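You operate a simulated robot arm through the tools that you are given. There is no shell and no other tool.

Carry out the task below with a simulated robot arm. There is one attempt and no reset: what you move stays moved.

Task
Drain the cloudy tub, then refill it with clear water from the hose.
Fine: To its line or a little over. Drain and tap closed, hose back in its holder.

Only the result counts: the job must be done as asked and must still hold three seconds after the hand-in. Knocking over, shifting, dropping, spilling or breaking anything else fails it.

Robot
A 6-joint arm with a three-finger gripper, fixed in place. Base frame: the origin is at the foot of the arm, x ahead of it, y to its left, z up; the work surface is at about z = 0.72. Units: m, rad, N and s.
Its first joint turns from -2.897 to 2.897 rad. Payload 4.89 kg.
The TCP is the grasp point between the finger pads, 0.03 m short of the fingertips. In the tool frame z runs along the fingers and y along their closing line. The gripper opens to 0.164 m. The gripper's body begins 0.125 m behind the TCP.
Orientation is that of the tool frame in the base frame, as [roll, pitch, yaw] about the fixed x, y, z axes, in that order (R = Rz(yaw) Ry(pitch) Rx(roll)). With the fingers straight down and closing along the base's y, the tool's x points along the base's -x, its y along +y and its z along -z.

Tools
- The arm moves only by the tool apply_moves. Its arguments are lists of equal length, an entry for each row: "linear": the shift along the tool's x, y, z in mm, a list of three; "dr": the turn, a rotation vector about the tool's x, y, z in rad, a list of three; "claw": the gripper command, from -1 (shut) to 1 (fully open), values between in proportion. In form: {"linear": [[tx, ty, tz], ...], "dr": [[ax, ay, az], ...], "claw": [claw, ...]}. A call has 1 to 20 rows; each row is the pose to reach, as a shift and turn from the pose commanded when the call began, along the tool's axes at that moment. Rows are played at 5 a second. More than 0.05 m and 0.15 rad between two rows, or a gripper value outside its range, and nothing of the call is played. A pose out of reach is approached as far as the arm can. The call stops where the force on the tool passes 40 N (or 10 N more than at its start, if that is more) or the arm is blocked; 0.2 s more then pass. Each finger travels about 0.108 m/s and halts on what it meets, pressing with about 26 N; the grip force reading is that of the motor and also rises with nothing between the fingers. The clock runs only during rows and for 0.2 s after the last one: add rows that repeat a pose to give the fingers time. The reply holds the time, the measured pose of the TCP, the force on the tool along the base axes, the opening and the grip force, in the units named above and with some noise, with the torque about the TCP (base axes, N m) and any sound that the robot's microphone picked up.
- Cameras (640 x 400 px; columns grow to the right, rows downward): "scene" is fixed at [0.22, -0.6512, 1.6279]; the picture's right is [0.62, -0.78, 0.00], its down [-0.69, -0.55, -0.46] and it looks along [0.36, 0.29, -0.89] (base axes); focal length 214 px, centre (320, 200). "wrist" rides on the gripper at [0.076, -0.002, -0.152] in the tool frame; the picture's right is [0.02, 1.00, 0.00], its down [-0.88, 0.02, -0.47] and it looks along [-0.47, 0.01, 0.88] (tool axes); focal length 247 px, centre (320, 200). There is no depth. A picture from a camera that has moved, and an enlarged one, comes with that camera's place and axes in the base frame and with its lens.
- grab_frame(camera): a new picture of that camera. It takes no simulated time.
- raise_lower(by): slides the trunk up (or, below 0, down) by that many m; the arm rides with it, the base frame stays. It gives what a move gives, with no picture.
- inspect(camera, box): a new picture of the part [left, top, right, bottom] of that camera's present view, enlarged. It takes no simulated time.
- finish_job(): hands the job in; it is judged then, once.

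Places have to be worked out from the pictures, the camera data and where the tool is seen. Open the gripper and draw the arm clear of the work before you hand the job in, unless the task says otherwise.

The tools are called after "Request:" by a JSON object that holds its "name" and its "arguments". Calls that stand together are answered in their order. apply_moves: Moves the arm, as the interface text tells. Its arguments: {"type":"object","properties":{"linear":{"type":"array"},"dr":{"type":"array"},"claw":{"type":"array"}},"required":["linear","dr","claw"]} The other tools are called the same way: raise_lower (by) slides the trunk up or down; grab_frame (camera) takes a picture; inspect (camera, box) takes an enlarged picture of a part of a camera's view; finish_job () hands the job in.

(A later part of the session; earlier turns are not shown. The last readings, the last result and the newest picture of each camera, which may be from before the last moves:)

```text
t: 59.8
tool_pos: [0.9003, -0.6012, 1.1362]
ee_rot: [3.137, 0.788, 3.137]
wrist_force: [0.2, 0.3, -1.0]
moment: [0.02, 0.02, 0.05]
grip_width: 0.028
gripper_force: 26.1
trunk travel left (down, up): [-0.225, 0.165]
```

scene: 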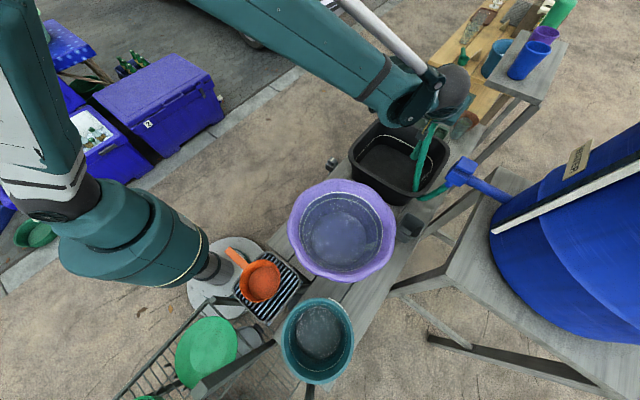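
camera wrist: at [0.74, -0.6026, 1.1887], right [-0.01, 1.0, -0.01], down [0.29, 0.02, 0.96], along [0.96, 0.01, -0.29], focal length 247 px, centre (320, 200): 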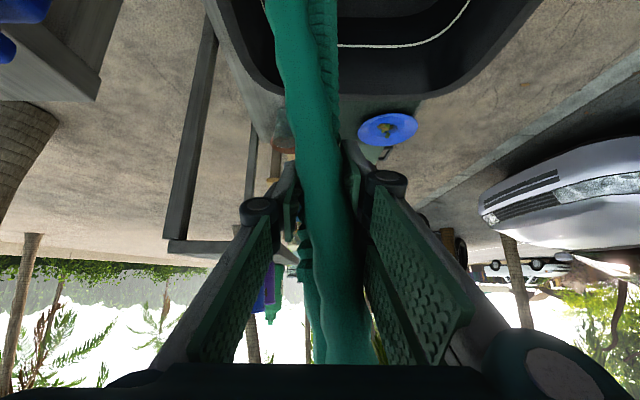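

The nozzle weighs only about 1.2 N and the hose exerts no noticeable pull. Leaning it on the +y rim looks safer, because the side facing the robot is open with no purple tub underneath. I'll swing the tool round to point toward −y, keeping the nozzle upright and high above the tub.

Request:
{"name": "apply_moves", "arguments": {"linear": [[0, 12, 0], [0, 24, 0], [0, 36, 0], [0, 48, 0], [0, 60, 0], [0, 72, 0], [0, 84, 0], [0, 96, 0], [0, 108, 0], [0, 120, 0], [0, 132, 0], [0, 132, 0]], "dr": [[0.101, 0, 0.101], [0.202, 0, 0.202], [0.303, 0, 0.303], [0.404, 0, 0.404], [0.505, 0, 0.505], [0.606, 0, 0.606], [0.707, 0, 0.707], [0.808, 0, 0.808], [0.909, 0, 0.909], [1.01, 0, 1.01], [1.111, 0, 1.111], [1.111, 0, 1.111]], "claw": [-1, -1, -1, -1, -1, -1, -1, -1, -1, -1, -1, -1]}}

Request:
{"name": "grab_frame", "arguments": {"camera": "scene"}}

Request:
{"name": "grab_frame", "arguments": {"camera": "wrist"}}

```text
t: 62.4
tool_pos: [0.9001, -0.4687, 1.1379]
ee_rot: [3.14, 0.783, 1.568]
wrist_force: [1.0, 0.9, -2.2]
moment: [-0.06, 0.07, -0.07]
grip_width: 0.0279
gripper_force: 25.9
trunk travel left (down, up): [-0.225, 0.165]
```

```text
taken
```

scene: 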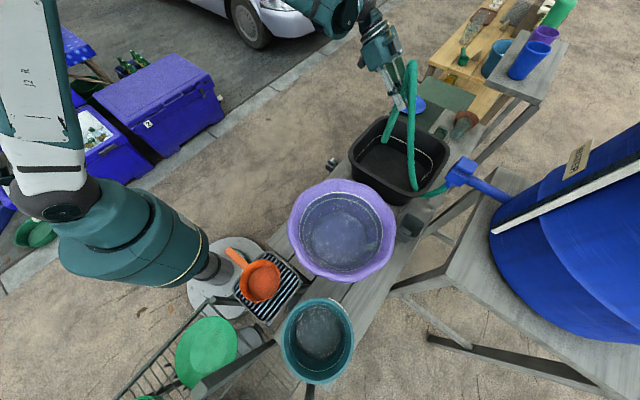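

```text
taken
camera wrist: at [0.8988, -0.3086, 1.1907], right [1.0, 0.01, -0.01], down [0.02, -0.29, 0.96], along [0.01, -0.96, -0.29], focal length 247 px, centre (320, 200)
```

wrist: 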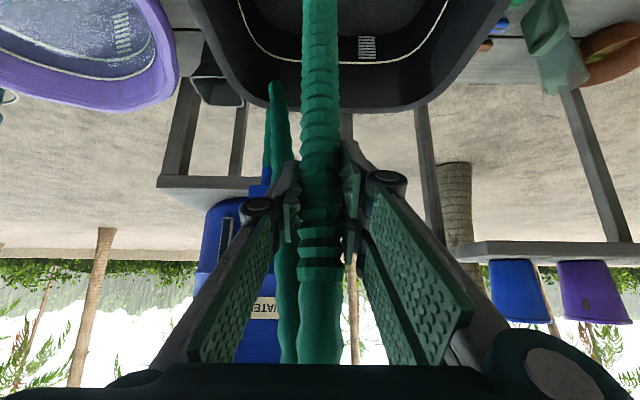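

Excellent. The hose follows freely. I'll zoom on the nozzle and the tub interior to judge the tip height and the rim.

Request:
{"name": "inspect", "arguments": {"camera": "scene", "box": [340, 40, 460, 210]}}

Request:
{"name": "inspect", "arguments": {"camera": "scene", "box": [350, 90, 430, 160]}}

Request:
{"name": "inspect", "arguments": {"camera": "wrist", "box": [200, 0, 500, 120]}}

```text
2.35 times, centred on (400, 125) of scene
camera zoom: at [0.22, -0.6512, 1.6279], right [0.62, -0.78, 0.0], down [-0.69, -0.55, -0.46], along [0.36, 0.29, -0.89], focal length 505 px, centre (132, 376)
```

zoom: 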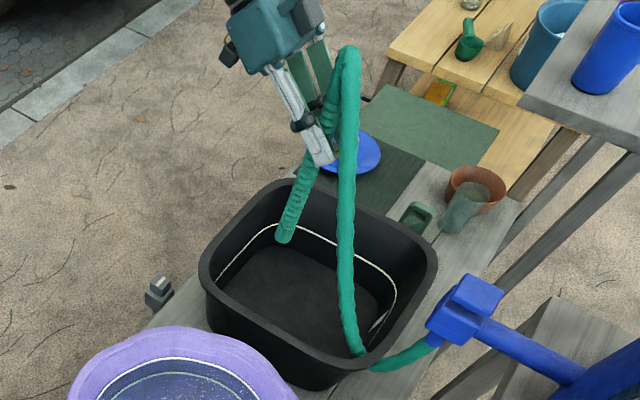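

```text
5.71 times, centred on (390, 125) of scene
camera zoom: at [0.22, -0.6512, 1.6279], right [0.62, -0.78, 0.0], down [-0.69, -0.55, -0.46], along [0.36, 0.29, -0.89], focal length 1226 px, centre (-80, 629)
```

zoom: 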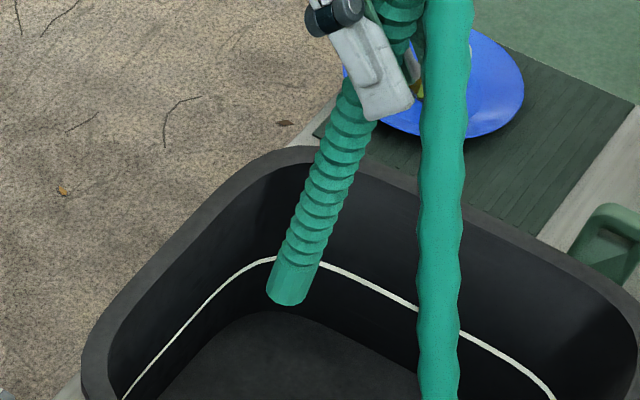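

```text
2.13 times, centred on (350, 60) of wrist
camera zoom: at [0.8988, -0.3086, 1.1907], right [1.0, 0.01, -0.01], down [0.02, -0.29, 0.96], along [0.01, -0.96, -0.29], focal length 527 px, centre (256, 499)
```

zoom: 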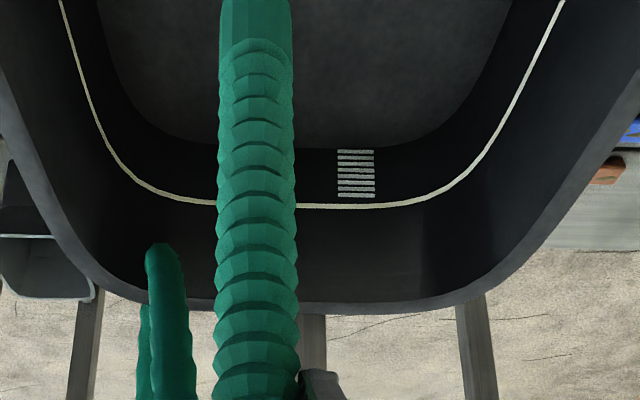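

The tip hangs at z≈0.93 with the TCP at 1.138, so it sits about 0.21 m below the grip. The fill line is at roughly z 0.786 with a scale just under it. I'll tilt the nozzle about 20° with its top toward +y, then lower it into the tub with a margin above the bottom.

Request:
{"name": "apply_moves", "arguments": {"linear": [[0, 0, 0], [0, 0, 0], [0, 0, 0], [35, 0, 15], [70, 0, 31], [105, 0, 46], [140, 0, 62], [174, 0, 77], [174, 0, 77]], "dr": [[0, -0.12, 0], [0, -0.24, 0], [0, -0.35, 0], [0, -0.35, 0], [0, -0.35, 0], [0, -0.35, 0], [0, -0.35, 0], [0, -0.35, 0], [0, -0.35, 0]], "claw": [-1, -1, -1, -1, -1, -1, -1, -1, -1]}}

Request:
{"name": "inspect", "arguments": {"camera": "scene", "box": [340, 70, 440, 190]}}

Request:
{"name": "grab_frame", "arguments": {"camera": "wrist"}}

```text
t: 64.4
tool_pos: [0.9009, -0.3998, 0.9576]
ee_rot: [-3.142, 1.13, 1.568]
wrist_force: [-0.5, 0.0, -2.3]
moment: [0.03, 0.0, -0.06]
grip_width: 0.0277
gripper_force: 25.8
trunk travel left (down, up): [-0.225, 0.165]
```

```text
3.33 times, centred on (390, 130) of scene
camera zoom: at [0.22, -0.6512, 1.6279], right [0.62, -0.78, 0.0], down [-0.69, -0.55, -0.46], along [0.36, 0.29, -0.89], focal length 715 px, centre (87, 433)
```

zoom: 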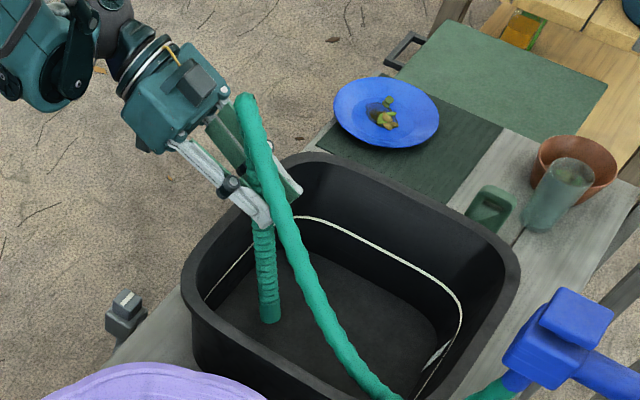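

```text
taken
camera wrist: at [0.8995, -0.23, 0.9522], right [1.0, 0.01, -0.02], down [0.02, 0.05, 1.0], along [0.01, -1.0, 0.05], focal length 247 px, centre (320, 200)
```

wrist: 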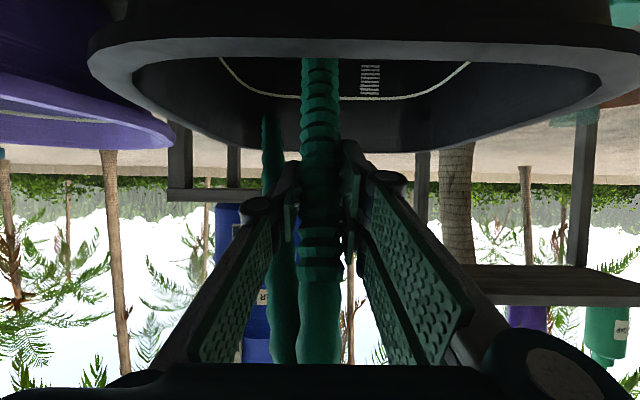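

The nozzle is inside the tub, tilted as planned. I'll lower gently in small steps until the tip touches the bottom.

Request:
{"name": "apply_moves", "arguments": {"linear": [[4.5, 0, 2.1], [9, 0, 4.3], [13.6, 0, 6.4], [13.6, 0, 6.4]], "dr": [[0, 0, 0], [0, 0, 0], [0, 0, 0], [0, 0, 0]], "claw": [-1, -1, -1, -1]}}

Request:
{"name": "inspect", "arguments": {"camera": "scene", "box": [360, 120, 410, 180]}}

```text
t: 65.4
tool_pos: [0.9031, -0.4003, 0.9452]
ee_rot: [3.14, 1.132, 1.568]
wrist_force: [0.1, -0.8, -0.7]
moment: [0.04, 0.02, -0.01]
grip_width: 0.0281
gripper_force: 26.1
trunk travel left (down, up): [-0.225, 0.165]
```

```text
6.67 times, centred on (385, 150) of scene
camera zoom: at [0.22, -0.6512, 1.6279], right [0.62, -0.78, 0.0], down [-0.69, -0.55, -0.46], along [0.36, 0.29, -0.89], focal length 1430 px, centre (-113, 533)
```

zoom: 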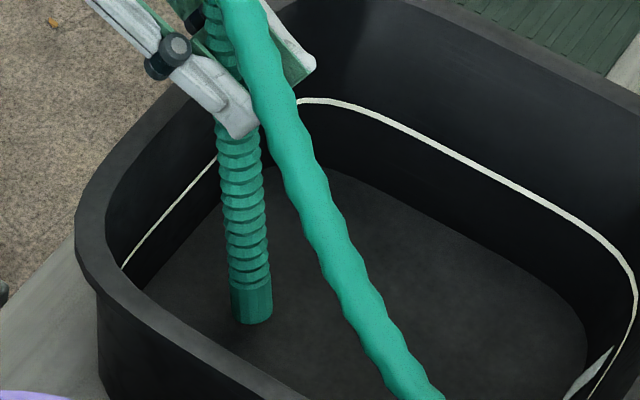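

Not in contact yet. Lowering another 10 mm.

Request:
{"name": "apply_moves", "arguments": {"linear": [[3, 0, 1.4], [6, 0, 2.8], [9, 0, 4.3], [9, 0, 4.3]], "dr": [[0, 0, 0], [0, 0, 0], [0, 0, 0], [0, 0, 0]], "claw": [-1, -1, -1, -1]}}

Request:
{"name": "inspect", "arguments": {"camera": "scene", "box": [360, 120, 410, 180]}}

```text
t: 66.4
tool_pos: [0.9016, -0.4014, 0.9363]
ee_rot: [3.14, 1.132, 1.567]
wrist_force: [-0.5, -0.2, -1.6]
moment: [0.04, 0.02, 0.01]
grip_width: 0.0278
gripper_force: 26.0
trunk travel left (down, up): [-0.225, 0.165]
```

```text
6.67 times, centred on (385, 150) of scene
camera zoom: at [0.22, -0.6512, 1.6279], right [0.62, -0.78, 0.0], down [-0.69, -0.55, -0.46], along [0.36, 0.29, -0.89], focal length 1430 px, centre (-113, 533)
```

zoom: 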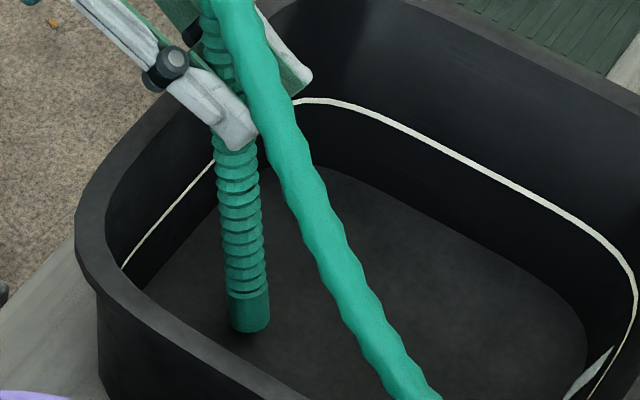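

Still only the nozzle's weight on the sensor. Lowering another 10 mm in fine steps.

Request:
{"name": "apply_moves", "arguments": {"linear": [[3, 0, 1.4], [6, 0, 2.8], [9, 0, 4.3], [9, 0, 4.3]], "dr": [[0, 0, 0], [0, 0, 0], [0, 0, 0], [0, 0, 0]], "claw": [-1, -1, -1, -1]}}

Request:
{"name": "inspect", "arguments": {"camera": "scene", "box": [360, 120, 410, 180]}}

Request:
{"name": "grab_frame", "arguments": {"camera": "wrist"}}

```text
t: 67.4
tool_pos: [0.9006, -0.4013, 0.9272]
ee_rot: [3.138, 1.133, 1.568]
wrist_force: [-0.4, 1.5, 8.1]
moment: [-0.02, -0.11, 0.05]
grip_width: 0.028
gripper_force: 26.0
trunk travel left (down, up): [-0.225, 0.165]
```

```text
6.67 times, centred on (385, 150) of scene
camera zoom: at [0.22, -0.6512, 1.6279], right [0.62, -0.78, 0.0], down [-0.69, -0.55, -0.46], along [0.36, 0.29, -0.89], focal length 1430 px, centre (-113, 533)
```

zoom: 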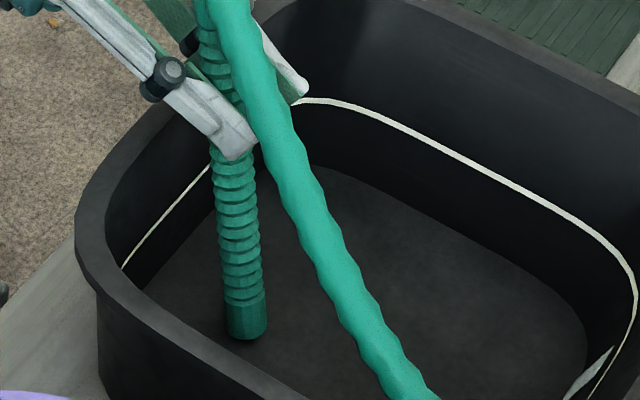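

```text
taken
camera wrist: at [0.8991, -0.2318, 0.921], right [1.0, 0.01, -0.02], down [0.02, 0.05, 1.0], along [0.01, -1.0, 0.05], focal length 247 px, centre (320, 200)
```

wrist: 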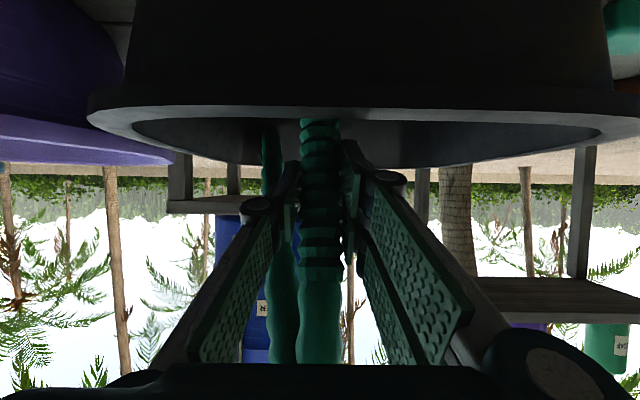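

The tip is on the bottom (Fz jumped to +8 N) at TCP z≈0.928. I'll back off 3 mm and slide toward +y until the nozzle meets the rim.

Request:
{"name": "apply_moves", "arguments": {"linear": [[-2.7, 0, -1.3], [0.5, 0, -8.1], [3.7, 0, -14.9], [6.9, 0, -21.6], [9.2, 0, -26.6], [9.2, 0, -26.6]], "dr": [[0, 0, 0], [0, 0, 0], [0, 0, 0], [0, 0, 0], [0, 0, 0], [0, 0, 0]], "claw": [-1, -1, -1, -1, -1, -1]}}

Request:
{"name": "inspect", "arguments": {"camera": "scene", "box": [345, 110, 405, 180]}}

```text
t: 68.8
tool_pos: [0.9002, -0.3742, 0.9301]
ee_rot: [-3.141, 1.131, 1.567]
wrist_force: [1.1, -0.2, -1.7]
moment: [0.08, 0.01, -0.01]
grip_width: 0.028
gripper_force: 26.5
trunk travel left (down, up): [-0.225, 0.165]
```

```text
5.71 times, centred on (375, 145) of scene
camera zoom: at [0.22, -0.6512, 1.6279], right [0.62, -0.78, 0.0], down [-0.69, -0.55, -0.46], along [0.36, 0.29, -0.89], focal length 1226 px, centre (6, 514)
```

zoom: 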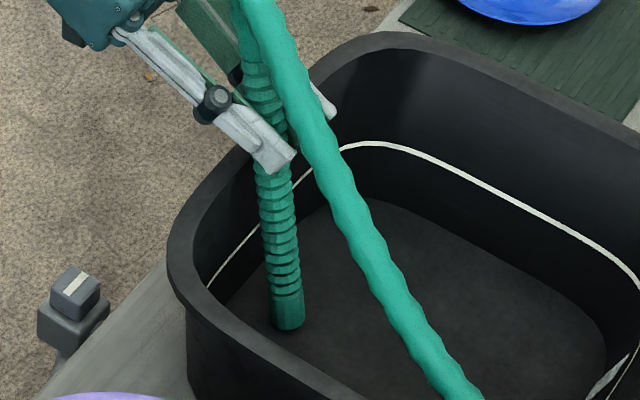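

No rim contact yet at y −0.374. Continuing in 3 mm steps.

Request:
{"name": "apply_moves", "arguments": {"linear": [[1.3, 0, -2.7], [2.6, 0, -5.4], [3.8, 0, -8.1], [3.8, 0, -8.1]], "dr": [[0, 0, 0], [0, 0, 0], [0, 0, 0], [0, 0, 0]], "claw": [-1, -1, -1, -1]}}

Request:
{"name": "inspect", "arguments": {"camera": "scene", "box": [345, 110, 405, 180]}}

```text
t: 69.8
tool_pos: [0.8998, -0.3671, 0.9291]
ee_rot: [3.138, 1.133, 1.567]
wrist_force: [1.7, -22.5, 9.8]
moment: [-0.87, -0.11, 0.01]
grip_width: 0.0281
gripper_force: 26.1
trunk travel left (down, up): [-0.225, 0.165]
```

```text
5.71 times, centred on (375, 145) of scene
camera zoom: at [0.22, -0.6512, 1.6279], right [0.62, -0.78, 0.0], down [-0.69, -0.55, -0.46], along [0.36, 0.29, -0.89], focal length 1226 px, centre (6, 514)
```

zoom: 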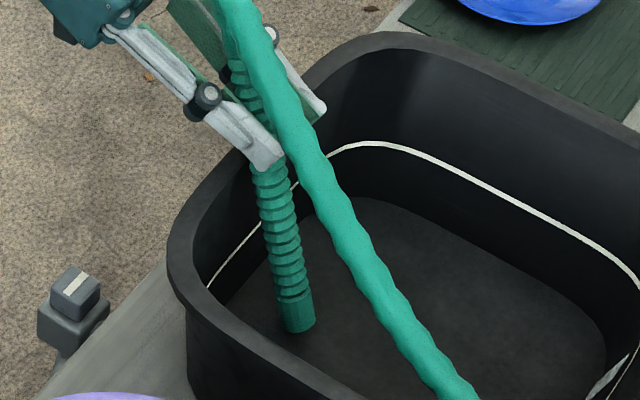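

Rim contact at y≈−0.367 (Fy −22 N), and the tub hasn't moved in the picture. I'll back off 2 mm, lower 2 mm to rest the tip, and open the fingers.

Request:
{"name": "apply_moves", "arguments": {"linear": [[-0.8, 0, 1.8], [1, 0, 2.7], [1, 0, 2.7], [1, 0, 2.7], [1, 0, 2.7], [1, 0, 2.7], [1, 0, 2.7]], "dr": [[0, 0, 0], [0, 0, 0], [0, 0, 0], [0, 0, 0], [0, 0, 0], [0, 0, 0], [0, 0, 0]], "claw": [-1, -1, -0.6, -0.4, -0.27, -0.27, -0.27]}}

Request:
{"name": "inspect", "arguments": {"camera": "scene", "box": [345, 110, 405, 180]}}

Request:
{"name": "grab_frame", "arguments": {"camera": "wrist"}}

```text
t: 71.4
tool_pos: [0.9018, -0.3675, 0.9252]
ee_rot: [3.139, 1.133, 1.568]
wrist_force: [-0.9, -0.1, 0.3]
moment: [0.02, -0.01, 0.0]
grip_width: 0.0599
gripper_force: 0.1
trunk travel left (down, up): [-0.225, 0.165]
```

```text
5.71 times, centred on (375, 145) of scene
camera zoom: at [0.22, -0.6512, 1.6279], right [0.62, -0.78, 0.0], down [-0.69, -0.55, -0.46], along [0.36, 0.29, -0.89], focal length 1226 px, centre (6, 514)
```

zoom: 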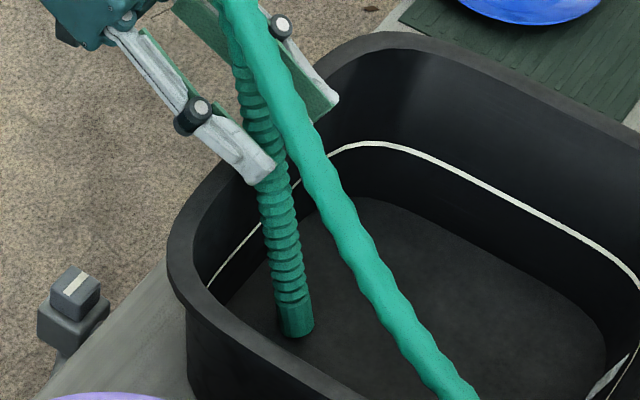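

```text
taken
camera wrist: at [0.8997, -0.1971, 0.9207], right [1.0, 0.01, -0.02], down [0.02, 0.05, 1.0], along [0.01, -1.0, 0.05], focal length 247 px, centre (320, 200)
```

wrist: 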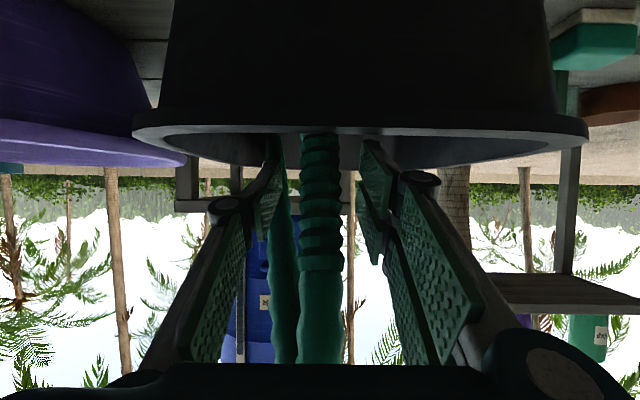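

The nozzle stands leaning against the rim. I'll wait a second with the fingers around it to confirm it's stable.

Request:
{"name": "apply_moves", "arguments": {"linear": [[0, 0, 0], [0, 0, 0], [0, 0, 0], [0, 0, 0], [0, 0, 0], [0, 0, 0]], "dr": [[0, 0, 0], [0, 0, 0], [0, 0, 0], [0, 0, 0], [0, 0, 0], [0, 0, 0]], "claw": [-0.2, -0.2, -0.2, -0.2, -0.2, -0.2]}}

Request:
{"name": "inspect", "arguments": {"camera": "scene", "box": [345, 110, 405, 180]}}

Request:
{"name": "inspect", "arguments": {"camera": "wrist", "box": [220, 100, 420, 370]}}

```text
t: 72.8
tool_pos: [0.9011, -0.3664, 0.925]
ee_rot: [3.14, 1.134, 1.568]
wrist_force: [-0.7, -0.6, -0.4]
moment: [-0.02, 0.04, 0.02]
grip_width: 0.0657
gripper_force: 0.0
trunk travel left (down, up): [-0.225, 0.165]
```

```text
5.71 times, centred on (375, 145) of scene
camera zoom: at [0.22, -0.6512, 1.6279], right [0.62, -0.78, 0.0], down [-0.69, -0.55, -0.46], along [0.36, 0.29, -0.89], focal length 1226 px, centre (6, 514)
```

zoom: 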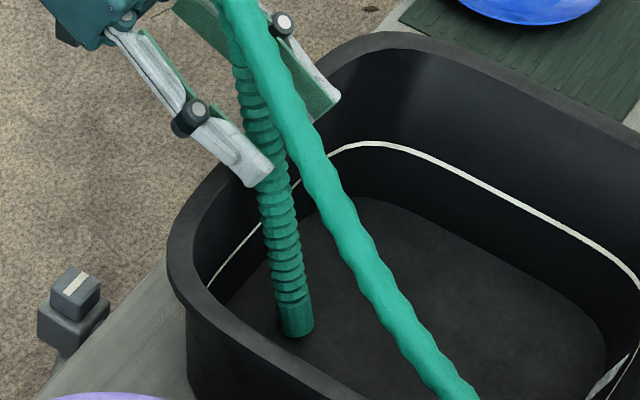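

```text
1.48 times, centred on (320, 235) of wrist
camera zoom: at [0.8997, -0.1971, 0.9207], right [1.0, 0.01, -0.02], down [0.02, 0.05, 1.0], along [0.01, -1.0, 0.05], focal length 366 px, centre (320, 148)
```

zoom: 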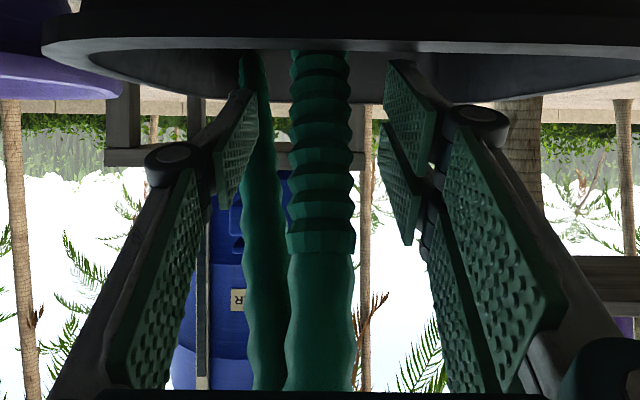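

The nozzle is stable. Before retreating I'll check where the hose arch runs relative to the gripper.

Request:
{"name": "inspect", "arguments": {"camera": "scene", "box": [320, 60, 420, 160]}}

Request:
{"name": "grab_frame", "arguments": {"camera": "scene"}}

```text
4.00 times, centred on (370, 110) of scene
camera zoom: at [0.22, -0.6512, 1.6279], right [0.62, -0.78, 0.0], down [-0.69, -0.55, -0.46], along [0.36, 0.29, -0.89], focal length 858 px, centre (120, 560)
```

zoom: 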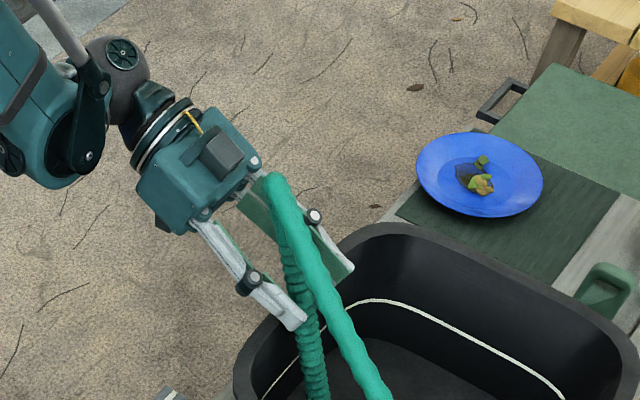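

```text
taken
```

scene: 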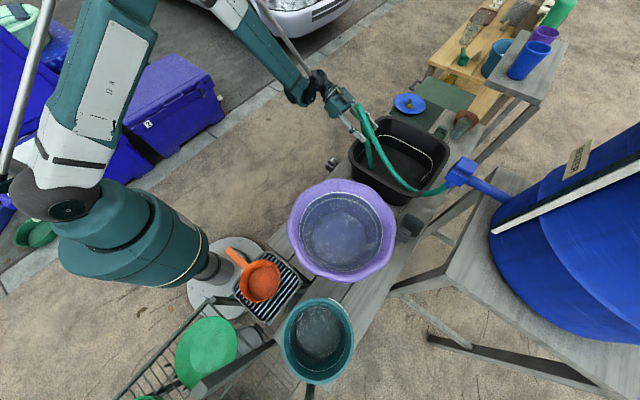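

The hose arch lies in front of the gripper body, between the fingers. I'll open a little more and back straight out along the tool axis.

Request:
{"name": "apply_moves", "arguments": {"linear": [[0, 0, -15], [0, 0, -35], [0, 0, -60], [0, 0, -90], [0, 0, -125], [0, 0, -160], [0, 0, -160]], "dr": [[0, 0, 0], [0, 0, 0], [0, 0, 0], [0, 0, 0], [0, 0, 0], [0, 0, 0], [0, 0, 0]], "claw": [-0.1, 0, 0, 0, 0, 0, 0]}}

Request:
{"name": "inspect", "arguments": {"camera": "scene", "box": [320, 60, 480, 220]}}

Request:
{"name": "grab_frame", "arguments": {"camera": "wrist"}}

```text
t: 74.4
tool_pos: [0.9023, -0.221, 0.9957]
ee_rot: [3.14, 1.132, 1.566]
wrist_force: [0.0, -0.5, 1.2]
moment: [0.01, -0.01, 0.04]
grip_width: 0.0819
gripper_force: 0.0
trunk travel left (down, up): [-0.225, 0.165]
```

```text
2.50 times, centred on (400, 140) of scene
camera zoom: at [0.22, -0.6512, 1.6279], right [0.62, -0.78, 0.0], down [-0.69, -0.55, -0.46], along [0.36, 0.29, -0.89], focal length 536 px, centre (120, 350)
```

zoom: 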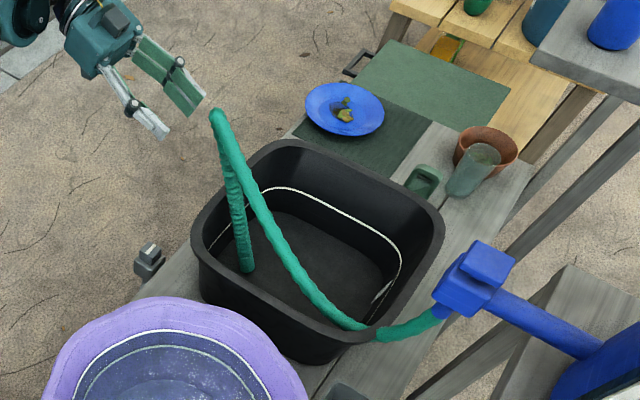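

```text
taken
camera wrist: at [0.9013, -0.0517, 0.9902], right [1.0, 0.01, -0.02], down [0.02, 0.05, 1.0], along [0.01, -1.0, 0.05], focal length 247 px, centre (320, 200)
```

wrist: 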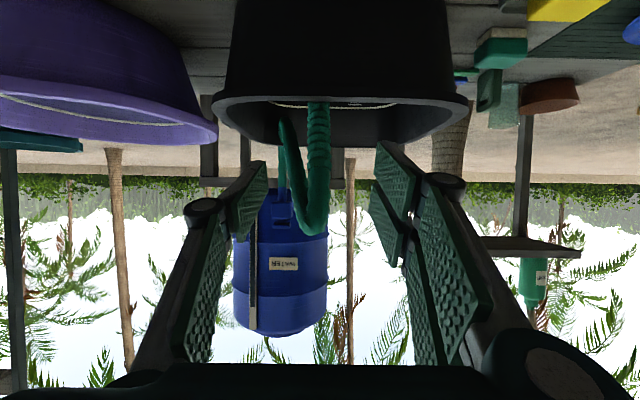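

The nozzle leans stably in the tub. Now I'll go up and straighten the tool to vertical before crossing over to the tap.

Request:
{"name": "apply_moves", "arguments": {"linear": [[-34, 0, -16], [-68, 0, -32], [-102, 0, -48], [-136, 0, -64], [-170, 0, -80], [-204, 0, -96], [-238, 0, -112], [-271, 0, -128], [-271, 0, -128]], "dr": [[0, 0.14, 0], [0, 0.28, 0], [0, 0.42, 0], [0, 0.56, 0], [0, 0.7, 0], [0, 0.84, 0], [0, 0.98, 0], [0, 1.12, 0], [0, 1.132, 0]], "claw": [0, 0, 0, 0, 0, 0, 0, 0, 0]}}

```text
t: 76.4
tool_pos: [0.9008, -0.2213, 1.2938]
ee_rot: [3.139, -0.003, 1.568]
wrist_force: [0.0, -0.6, -0.2]
moment: [0.12, -0.04, 0.0]
grip_width: 0.0818
gripper_force: 0.0
trunk travel left (down, up): [-0.225, 0.165]
```

Tool vertical at z 1.29. Crossing over to a hover above the tap knob.

Request:
{"name": "apply_moves", "arguments": {"linear": [[-44.5, -8.4, 0], [-89, -16.8, 0], [-133.5, -25.3, 0], [-178, -33.7, 0], [-222.5, -42, 0], [-267, -50.5, 0], [-311.5, -59, 0], [-356, -67.3, 0], [-400.5, -75.8, 10], [-445, -84, 25], [-489.5, -92.6, 45], [-534, -101, 65], [-534, -101, 74], [-534, -101, 74]], "dr": [[0, 0, 0], [0, 0, 0], [0, 0, 0], [0, 0, 0], [0, 0, 0], [0, 0, 0], [0, 0, 0], [0, 0, 0], [0, 0, 0], [0, 0, 0], [0, 0, 0], [0, 0, 0], [0, 0, 0], [0, 0, 0]], "claw": [0, 0, 0, 0, 0, 0, 0, 0, 0, 0, 0, 0, 0, 0]}}

Request:
{"name": "grab_frame", "arguments": {"camera": "wrist"}}

Request:
{"name": "grab_frame", "arguments": {"camera": "scene"}}

```text
t: 79.4
tool_pos: [0.7973, -0.7536, 1.2215]
ee_rot: [3.14, 0.0, 1.568]
wrist_force: [-0.3, -0.1, -1.6]
moment: [0.06, 0.0, 0.01]
grip_width: 0.0822
gripper_force: 0.0
trunk travel left (down, up): [-0.225, 0.165]
```

```text
taken
camera wrist: at [0.7958, -0.6789, 1.3724], right [1.0, 0.02, 0.0], down [0.02, -0.88, 0.47], along [0.01, -0.47, -0.88], focal length 247 px, centre (320, 200)
```

wrist: 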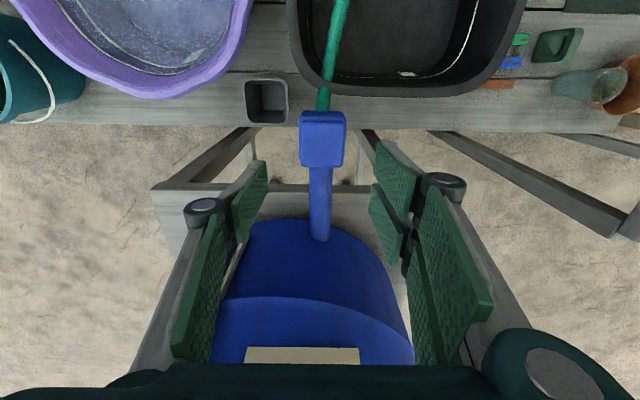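

```text
taken
```

scene: 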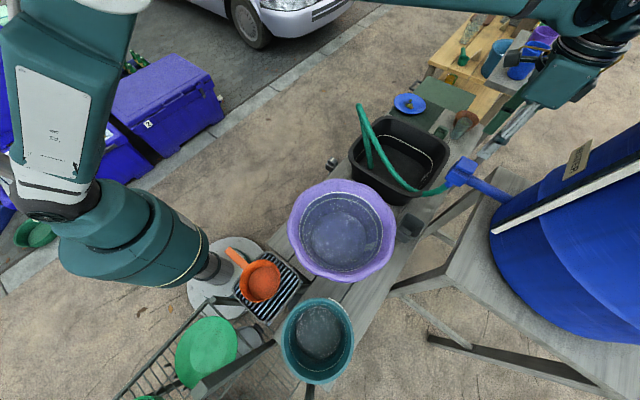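

I'm over the tap, the hose runs into the tub, and the holder is empty. I need the knob's exact height, so I'll take high zooms from both cameras.

Request:
{"name": "inspect", "arguments": {"camera": "wrist", "box": [295, 105, 350, 175]}}

Request:
{"name": "inspect", "arguments": {"camera": "scene", "box": [440, 145, 490, 195]}}

```text
5.71 times, centred on (322, 140) of wrist
camera zoom: at [0.7958, -0.6789, 1.3724], right [1.0, 0.02, 0.0], down [0.02, -0.88, 0.47], along [0.01, -0.47, -0.88], focal length 1411 px, centre (306, 543)
```

zoom: 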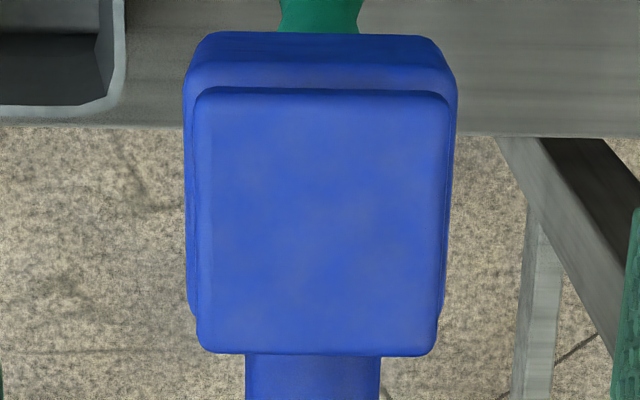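

```text
8.00 times, centred on (465, 170) of scene
camera zoom: at [0.22, -0.6512, 1.6279], right [0.62, -0.78, 0.0], down [-0.69, -0.55, -0.46], along [0.36, 0.29, -0.89], focal length 1716 px, centre (-840, 440)
```

zoom: 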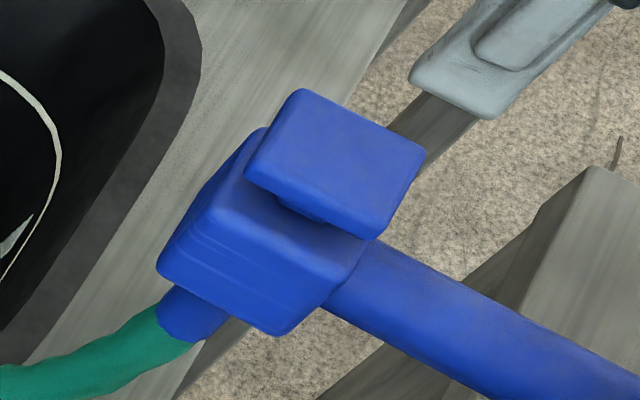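

The knob measures 45 mm square, centre (0.7995, −0.752), top at z≈1.106, with the body about 53 mm wide below z≈1.08. I'll descend to TCP z≈1.121 so the fingertips reach only the knob slab.

Request:
{"name": "apply_moves", "arguments": {"linear": [[1, 1, 25], [2, 2, 50], [2, 2, 75], [2, 2, 90], [2, 2, 100], [2, 2, 100]], "dr": [[0, 0, 0], [0, 0, 0], [0, 0, 0], [0, 0, 0], [0, 0, 0], [0, 0, 0]], "claw": [0, 0, 0, 0, 0, 0]}}

Request:
{"name": "inspect", "arguments": {"camera": "wrist", "box": [220, 100, 420, 300]}}

Request:
{"name": "inspect", "arguments": {"camera": "scene", "box": [435, 130, 505, 200]}}

```text
t: 80.8
tool_pos: [0.8002, -0.7501, 1.1227]
ee_rot: [-3.141, 0.001, 1.568]
wrist_force: [0.6, 0.5, 0.1]
moment: [0.01, 0.0, -0.01]
grip_width: 0.082
gripper_force: 0.1
trunk travel left (down, up): [-0.225, 0.165]
```

```text
2.00 times, centred on (320, 200) of wrist
camera zoom: at [0.7986, -0.6752, 1.2736], right [1.0, 0.02, 0.0], down [0.02, -0.88, 0.47], along [0.01, -0.47, -0.88], focal length 494 px, centre (320, 200)
```

zoom: 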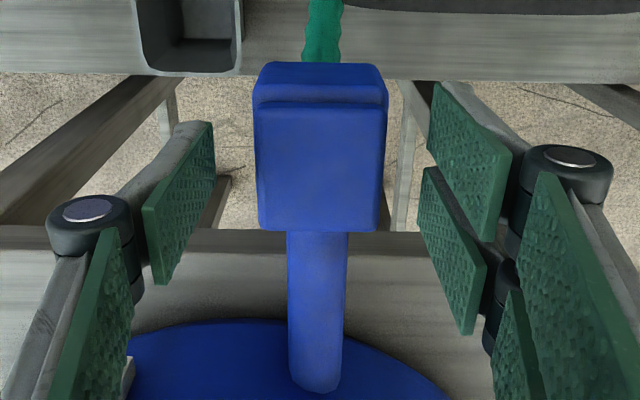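

```text
5.71 times, centred on (470, 165) of scene
camera zoom: at [0.22, -0.6512, 1.6279], right [0.62, -0.78, 0.0], down [-0.69, -0.55, -0.46], along [0.36, 0.29, -0.89], focal length 1226 px, centre (-537, 400)
```

zoom: 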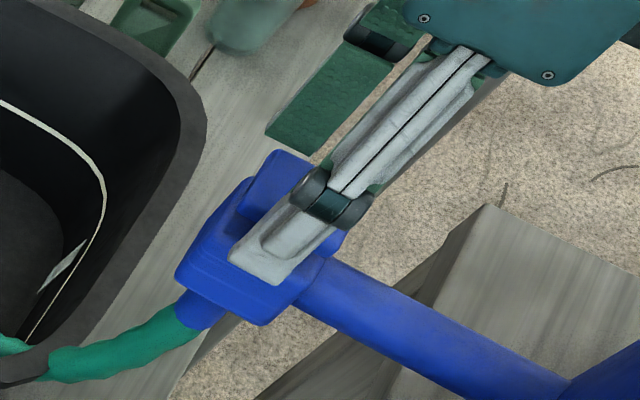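

I'll zoom further to check the knob's height relative to the fingertips before closing.

Request:
{"name": "inspect", "arguments": {"camera": "wrist", "box": [280, 125, 360, 220]}}

Request:
{"name": "inspect", "arguments": {"camera": "scene", "box": [450, 150, 490, 190]}}

```text
4.21 times, centred on (320, 172) of wrist
camera zoom: at [0.7986, -0.6752, 1.2736], right [1.0, 0.02, 0.0], down [0.02, -0.88, 0.47], along [0.01, -0.47, -0.88], focal length 1040 px, centre (320, 316)
```

zoom: 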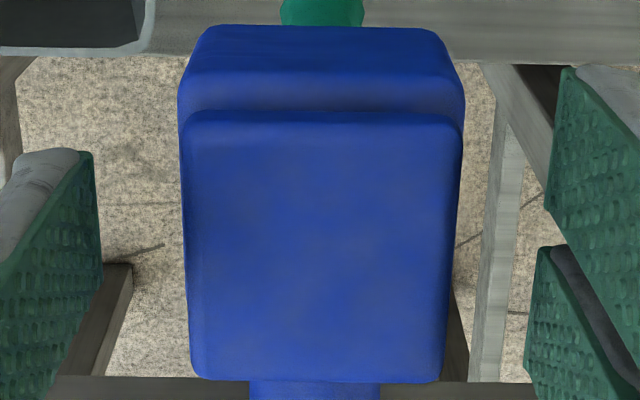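

```text
10.00 times, centred on (470, 170) of scene
camera zoom: at [0.22, -0.6512, 1.6279], right [0.62, -0.78, 0.0], down [-0.69, -0.55, -0.46], along [0.36, 0.29, -0.89], focal length 2145 px, centre (-1180, 500)
```

zoom: 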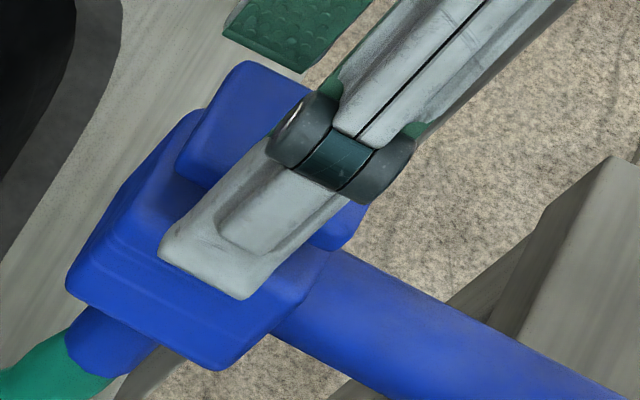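

The fingertips are at z≈1.093 and the knob slab spans about 1.095–1.110 above a neck, with the body top near 1.08. I'll raise 3 mm and close on the knob.

Request:
{"name": "apply_moves", "arguments": {"linear": [[0, 0, -3], [0, 0, -3], [0, 0, -3], [0, 0, -3], [0, 0, -3]], "dr": [[0, 0, 0], [0, 0, 0], [0, 0, 0], [0, 0, 0], [0, 0, 0]], "claw": [0, -0.5, -1, -1, -1]}}

Request:
{"name": "inspect", "arguments": {"camera": "wrist", "box": [240, 110, 400, 260]}}

Request:
{"name": "inspect", "arguments": {"camera": "scene", "box": [330, 80, 490, 230]}}

```text
t: 82.0
tool_pos: [0.7998, -0.7513, 1.1249]
ee_rot: [3.141, 0.0, 1.57]
wrist_force: [5.1, -1.1, 0.2]
moment: [-0.1, -0.16, 0.2]
grip_width: 0.047
gripper_force: 45.0
trunk travel left (down, up): [-0.225, 0.165]
```

```text
2.67 times, centred on (320, 185) of wrist
camera zoom: at [0.7986, -0.6759, 1.2759], right [1.0, 0.02, 0.0], down [0.02, -0.88, 0.47], along [0.01, -0.47, -0.88], focal length 659 px, centre (320, 240)
```

zoom: 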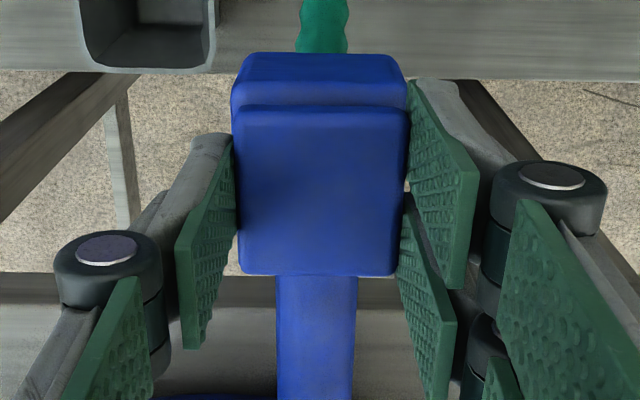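

```text
2.67 times, centred on (410, 155) of scene
camera zoom: at [0.22, -0.6512, 1.6279], right [0.62, -0.78, 0.0], down [-0.69, -0.55, -0.46], along [0.36, 0.29, -0.89], focal length 572 px, centre (80, 320)
```

zoom: 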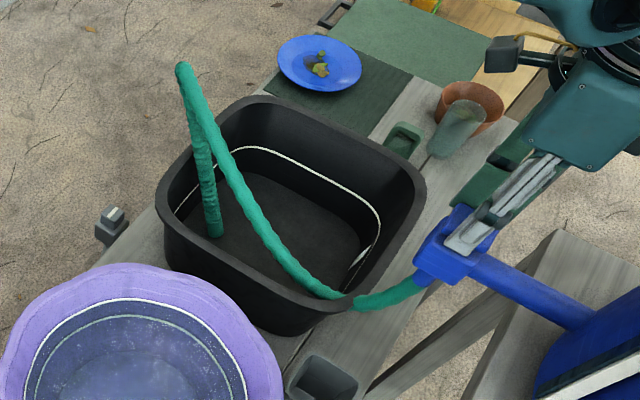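

The knob is gripped at 47 mm. I'll try a small counter-clockwise turn (the drain's opening direction) and check the torque.

Request:
{"name": "apply_moves", "arguments": {"linear": [[0, 0, 0], [0, 0, 0], [0, 0, 0]], "dr": [[0, 0, -0.06], [0, 0, -0.12], [0, 0, -0.18]], "claw": [-1, -1, -1]}}

Request:
{"name": "inspect", "arguments": {"camera": "wrist", "box": [240, 110, 400, 260]}}

```text
t: 82.8
tool_pos: [0.8016, -0.7507, 1.1242]
ee_rot: [3.14, -0.001, 1.75]
wrist_force: [-7.2, 15.1, -3.0]
moment: [0.62, 0.17, -2.38]
grip_width: 0.0527
gripper_force: 44.7
trunk travel left (down, up): [-0.225, 0.165]
```

```text
2.67 times, centred on (320, 185) of wrist
camera zoom: at [0.7855, -0.6775, 1.2753], right [0.98, 0.2, 0.0], down [0.18, -0.86, 0.47], along [0.09, -0.46, -0.88], focal length 659 px, centre (320, 240)
```

zoom: 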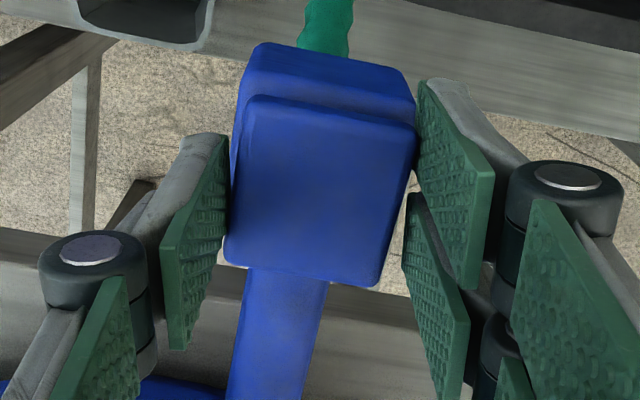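

That direction is blocked: the knob stayed put and the torque hit −2.4 N m. I'll come back to neutral and try clockwise.

Request:
{"name": "apply_moves", "arguments": {"linear": [[0, 0, 0], [0, 0, 0], [0, 0, 0], [0, 0, 0], [0, 0, 0]], "dr": [[0, 0, 0.08], [0, 0, 0.18], [0, 0, 0.18], [0, 0, 0.24], [0, 0, 0.3]], "claw": [-1, -1, -1, -1, -1]}}

Request:
{"name": "inspect", "arguments": {"camera": "wrist", "box": [240, 110, 400, 260]}}

Request:
{"name": "inspect", "arguments": {"camera": "scene", "box": [345, 110, 425, 190]}}

```text
t: 84.0
tool_pos: [0.8005, -0.753, 1.1234]
ee_rot: [3.141, 0.0, 1.447]
wrist_force: [7.7, -4.3, -0.3]
moment: [-0.25, -0.1, 2.51]
grip_width: 0.051
gripper_force: 45.5
trunk travel left (down, up): [-0.225, 0.165]
```

```text
2.67 times, centred on (320, 185) of wrist
camera zoom: at [0.8082, -0.6771, 1.2744], right [0.99, -0.1, 0.0], down [-0.09, -0.88, 0.47], along [-0.05, -0.47, -0.88], focal length 659 px, centre (320, 240)
```

zoom: 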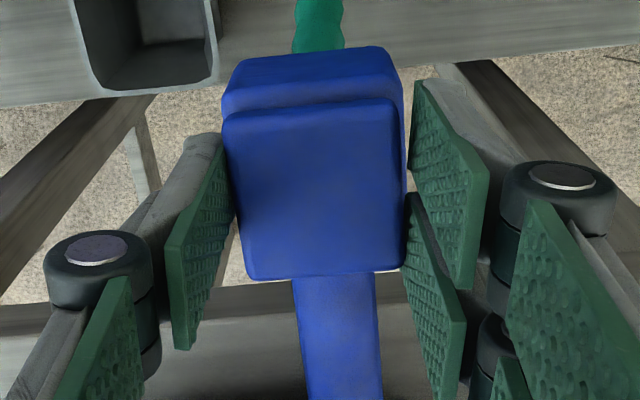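

```text
5.00 times, centred on (385, 150) of scene
camera zoom: at [0.22, -0.6512, 1.6279], right [0.62, -0.78, 0.0], down [-0.69, -0.55, -0.46], along [0.36, 0.29, -0.89], focal length 1072 px, centre (-5, 450)
```

zoom: 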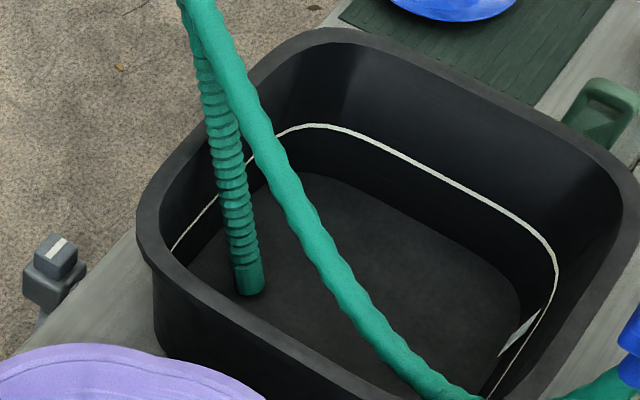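

Clockwise is blocked too, so this knob doesn't turn. Its slab on a neck looks more like a plunger. I'll return to neutral and, still holding it, try pressing down a few millimetres while watching the force.

Request:
{"name": "apply_moves", "arguments": {"linear": [[0, 0, 0], [0, 0, 0], [0, 0, 1], [0, 0, 2], [0, 0, 3], [0, 0, 4]], "dr": [[0, 0, -0.06], [0, 0, -0.12], [0, 0, -0.12], [0, 0, -0.12], [0, 0, -0.12], [0, 0, -0.12]], "claw": [-1, -1, -1, -1, -1, -1]}}

Request:
{"name": "inspect", "arguments": {"camera": "wrist", "box": [240, 110, 400, 260]}}

Request:
{"name": "inspect", "arguments": {"camera": "scene", "box": [345, 110, 425, 190]}}

```text
t: 85.4
tool_pos: [0.8002, -0.7542, 1.1201]
ee_rot: [3.14, 0.001, 1.569]
wrist_force: [-5.2, 7.0, 2.4]
moment: [0.39, 0.16, 0.55]
grip_width: 0.0464
gripper_force: 45.1
trunk travel left (down, up): [-0.225, 0.165]
```

```text
2.67 times, centred on (320, 185) of wrist
camera zoom: at [0.7986, -0.6767, 1.2713], right [1.0, 0.02, 0.0], down [0.02, -0.88, 0.47], along [0.01, -0.47, -0.88], focal length 659 px, centre (320, 240)
```

zoom: 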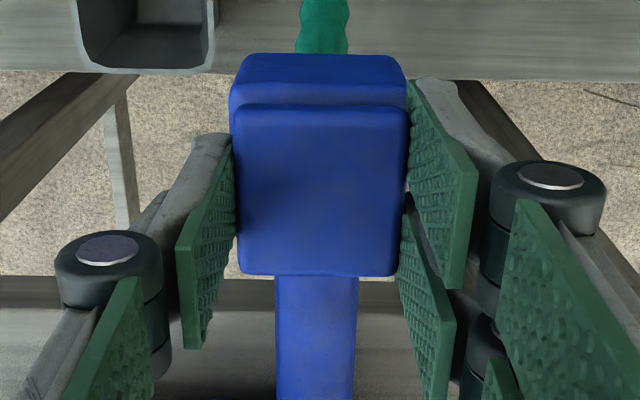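

```text
5.00 times, centred on (385, 150) of scene
camera zoom: at [0.22, -0.6512, 1.6279], right [0.62, -0.78, 0.0], down [-0.69, -0.55, -0.46], along [0.36, 0.29, -0.89], focal length 1072 px, centre (-5, 450)
```

zoom: 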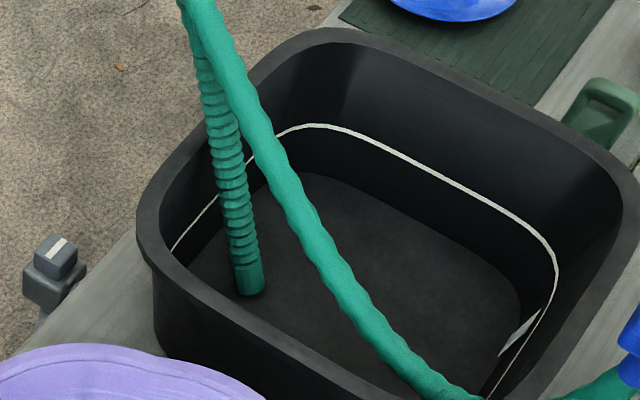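

Only 2.4 N for 4 mm of travel, so the knob slides vertically with the fingers. I'll press another 5 mm and look for flow and sound.

Request:
{"name": "apply_moves", "arguments": {"linear": [[0, 0, 1.5], [0, 0, 3], [0, 0, 4.5], [0, 0, 5], [0, 0, 5]], "dr": [[0, 0, 0], [0, 0, 0], [0, 0, 0], [0, 0, 0], [0, 0, 0]], "claw": [-1, -1, -1, -1, -1]}}

Request:
{"name": "inspect", "arguments": {"camera": "wrist", "box": [240, 110, 400, 260]}}

Request:
{"name": "inspect", "arguments": {"camera": "scene", "box": [345, 110, 425, 190]}}

```text
t: 86.6
tool_pos: [0.7992, -0.7523, 1.1152]
ee_rot: [3.14, 0.0, 1.569]
wrist_force: [2.1, -7.6, 4.9]
moment: [-0.61, -0.19, 0.51]
grip_width: 0.0465
gripper_force: 44.7
trunk travel left (down, up): [-0.225, 0.165]
```

```text
2.67 times, centred on (320, 185) of wrist
camera zoom: at [0.7985, -0.6765, 1.2659], right [1.0, 0.02, 0.0], down [0.02, -0.88, 0.47], along [0.01, -0.47, -0.88], focal length 659 px, centre (320, 240)
```

zoom: 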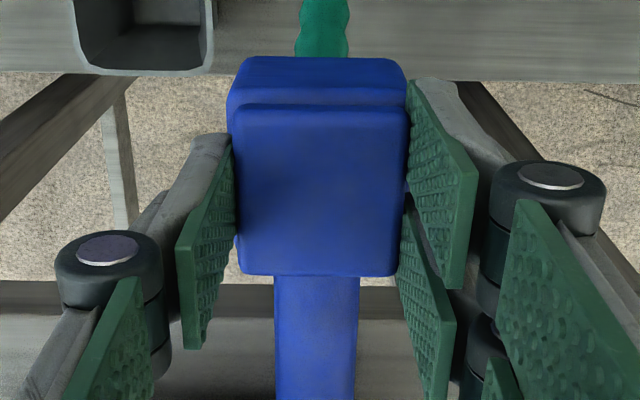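

```text
5.00 times, centred on (385, 150) of scene
camera zoom: at [0.22, -0.6512, 1.6279], right [0.62, -0.78, 0.0], down [-0.69, -0.55, -0.46], along [0.36, 0.29, -0.89], focal length 1072 px, centre (-5, 450)
```

zoom: 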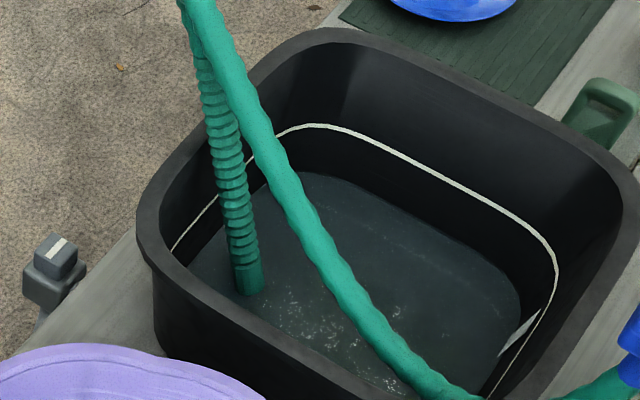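

Clear water is flowing into the tub: pressing down opens the tap. I'll hold it here and watch the level in short steps.

Request:
{"name": "apply_moves", "arguments": {"linear": [[0, 0, 0], [0, 0, 0], [0, 0, 0], [0, 0, 0], [0, 0, 0]], "dr": [[0, 0, 0], [0, 0, 0], [0, 0, 0], [0, 0, 0], [0, 0, 0]], "claw": [-1, -1, -1, -1, -1]}}

Request:
{"name": "inspect", "arguments": {"camera": "scene", "box": [345, 110, 455, 210]}}

```text
t: 87.8
tool_pos: [0.8001, -0.7525, 1.1143]
ee_rot: [3.14, 0.0, 1.568]
wrist_force: [4.4, -13.9, 6.2]
moment: [-0.41, -0.17, 0.51]
grip_width: 0.0466
gripper_force: 44.2
trunk travel left (down, up): [-0.225, 0.165]
```

```text
4.00 times, centred on (400, 160) of scene
camera zoom: at [0.22, -0.6512, 1.6279], right [0.62, -0.78, 0.0], down [-0.69, -0.55, -0.46], along [0.36, 0.29, -0.89], focal length 858 px, centre (0, 360)
```

zoom: 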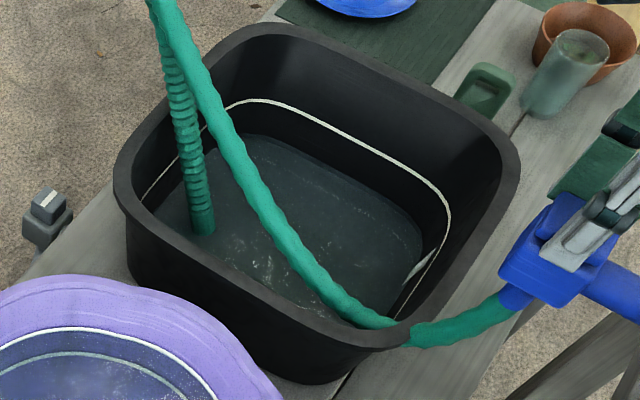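

The level is rising slowly, as I want. Holding about 2 s more, with a 0.5 mm shift to ease the side load.

Request:
{"name": "apply_moves", "arguments": {"linear": [[-0.5, 0, 0], [-0.5, 0, 0], [-0.5, 0, 0], [-0.5, 0, 0], [-0.5, 0, 0], [-0.5, 0, 0], [-0.5, 0, 0], [-0.5, 0, 0], [-0.5, 0, 0], [-0.5, 0, 0]], "dr": [[0, 0, 0], [0, 0, 0], [0, 0, 0], [0, 0, 0], [0, 0, 0], [0, 0, 0], [0, 0, 0], [0, 0, 0], [0, 0, 0], [0, 0, 0]], "claw": [-1, -1, -1, -1, -1, -1, -1, -1, -1, -1]}}

Request:
{"name": "inspect", "arguments": {"camera": "scene", "box": [345, 110, 455, 210]}}

```text
t: 90.0
tool_pos: [0.8001, -0.7511, 1.1139]
ee_rot: [3.141, 0.0, 1.57]
wrist_force: [-2.3, -6.5, 6.0]
moment: [-0.23, 0.02, 0.53]
grip_width: 0.0468
gripper_force: 44.9
trunk travel left (down, up): [-0.225, 0.165]
```

```text
4.00 times, centred on (400, 160) of scene
camera zoom: at [0.22, -0.6512, 1.6279], right [0.62, -0.78, 0.0], down [-0.69, -0.55, -0.46], along [0.36, 0.29, -0.89], focal length 858 px, centre (0, 360)
```

zoom: 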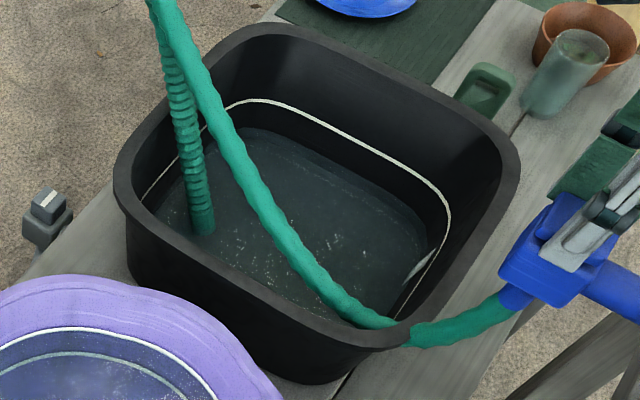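

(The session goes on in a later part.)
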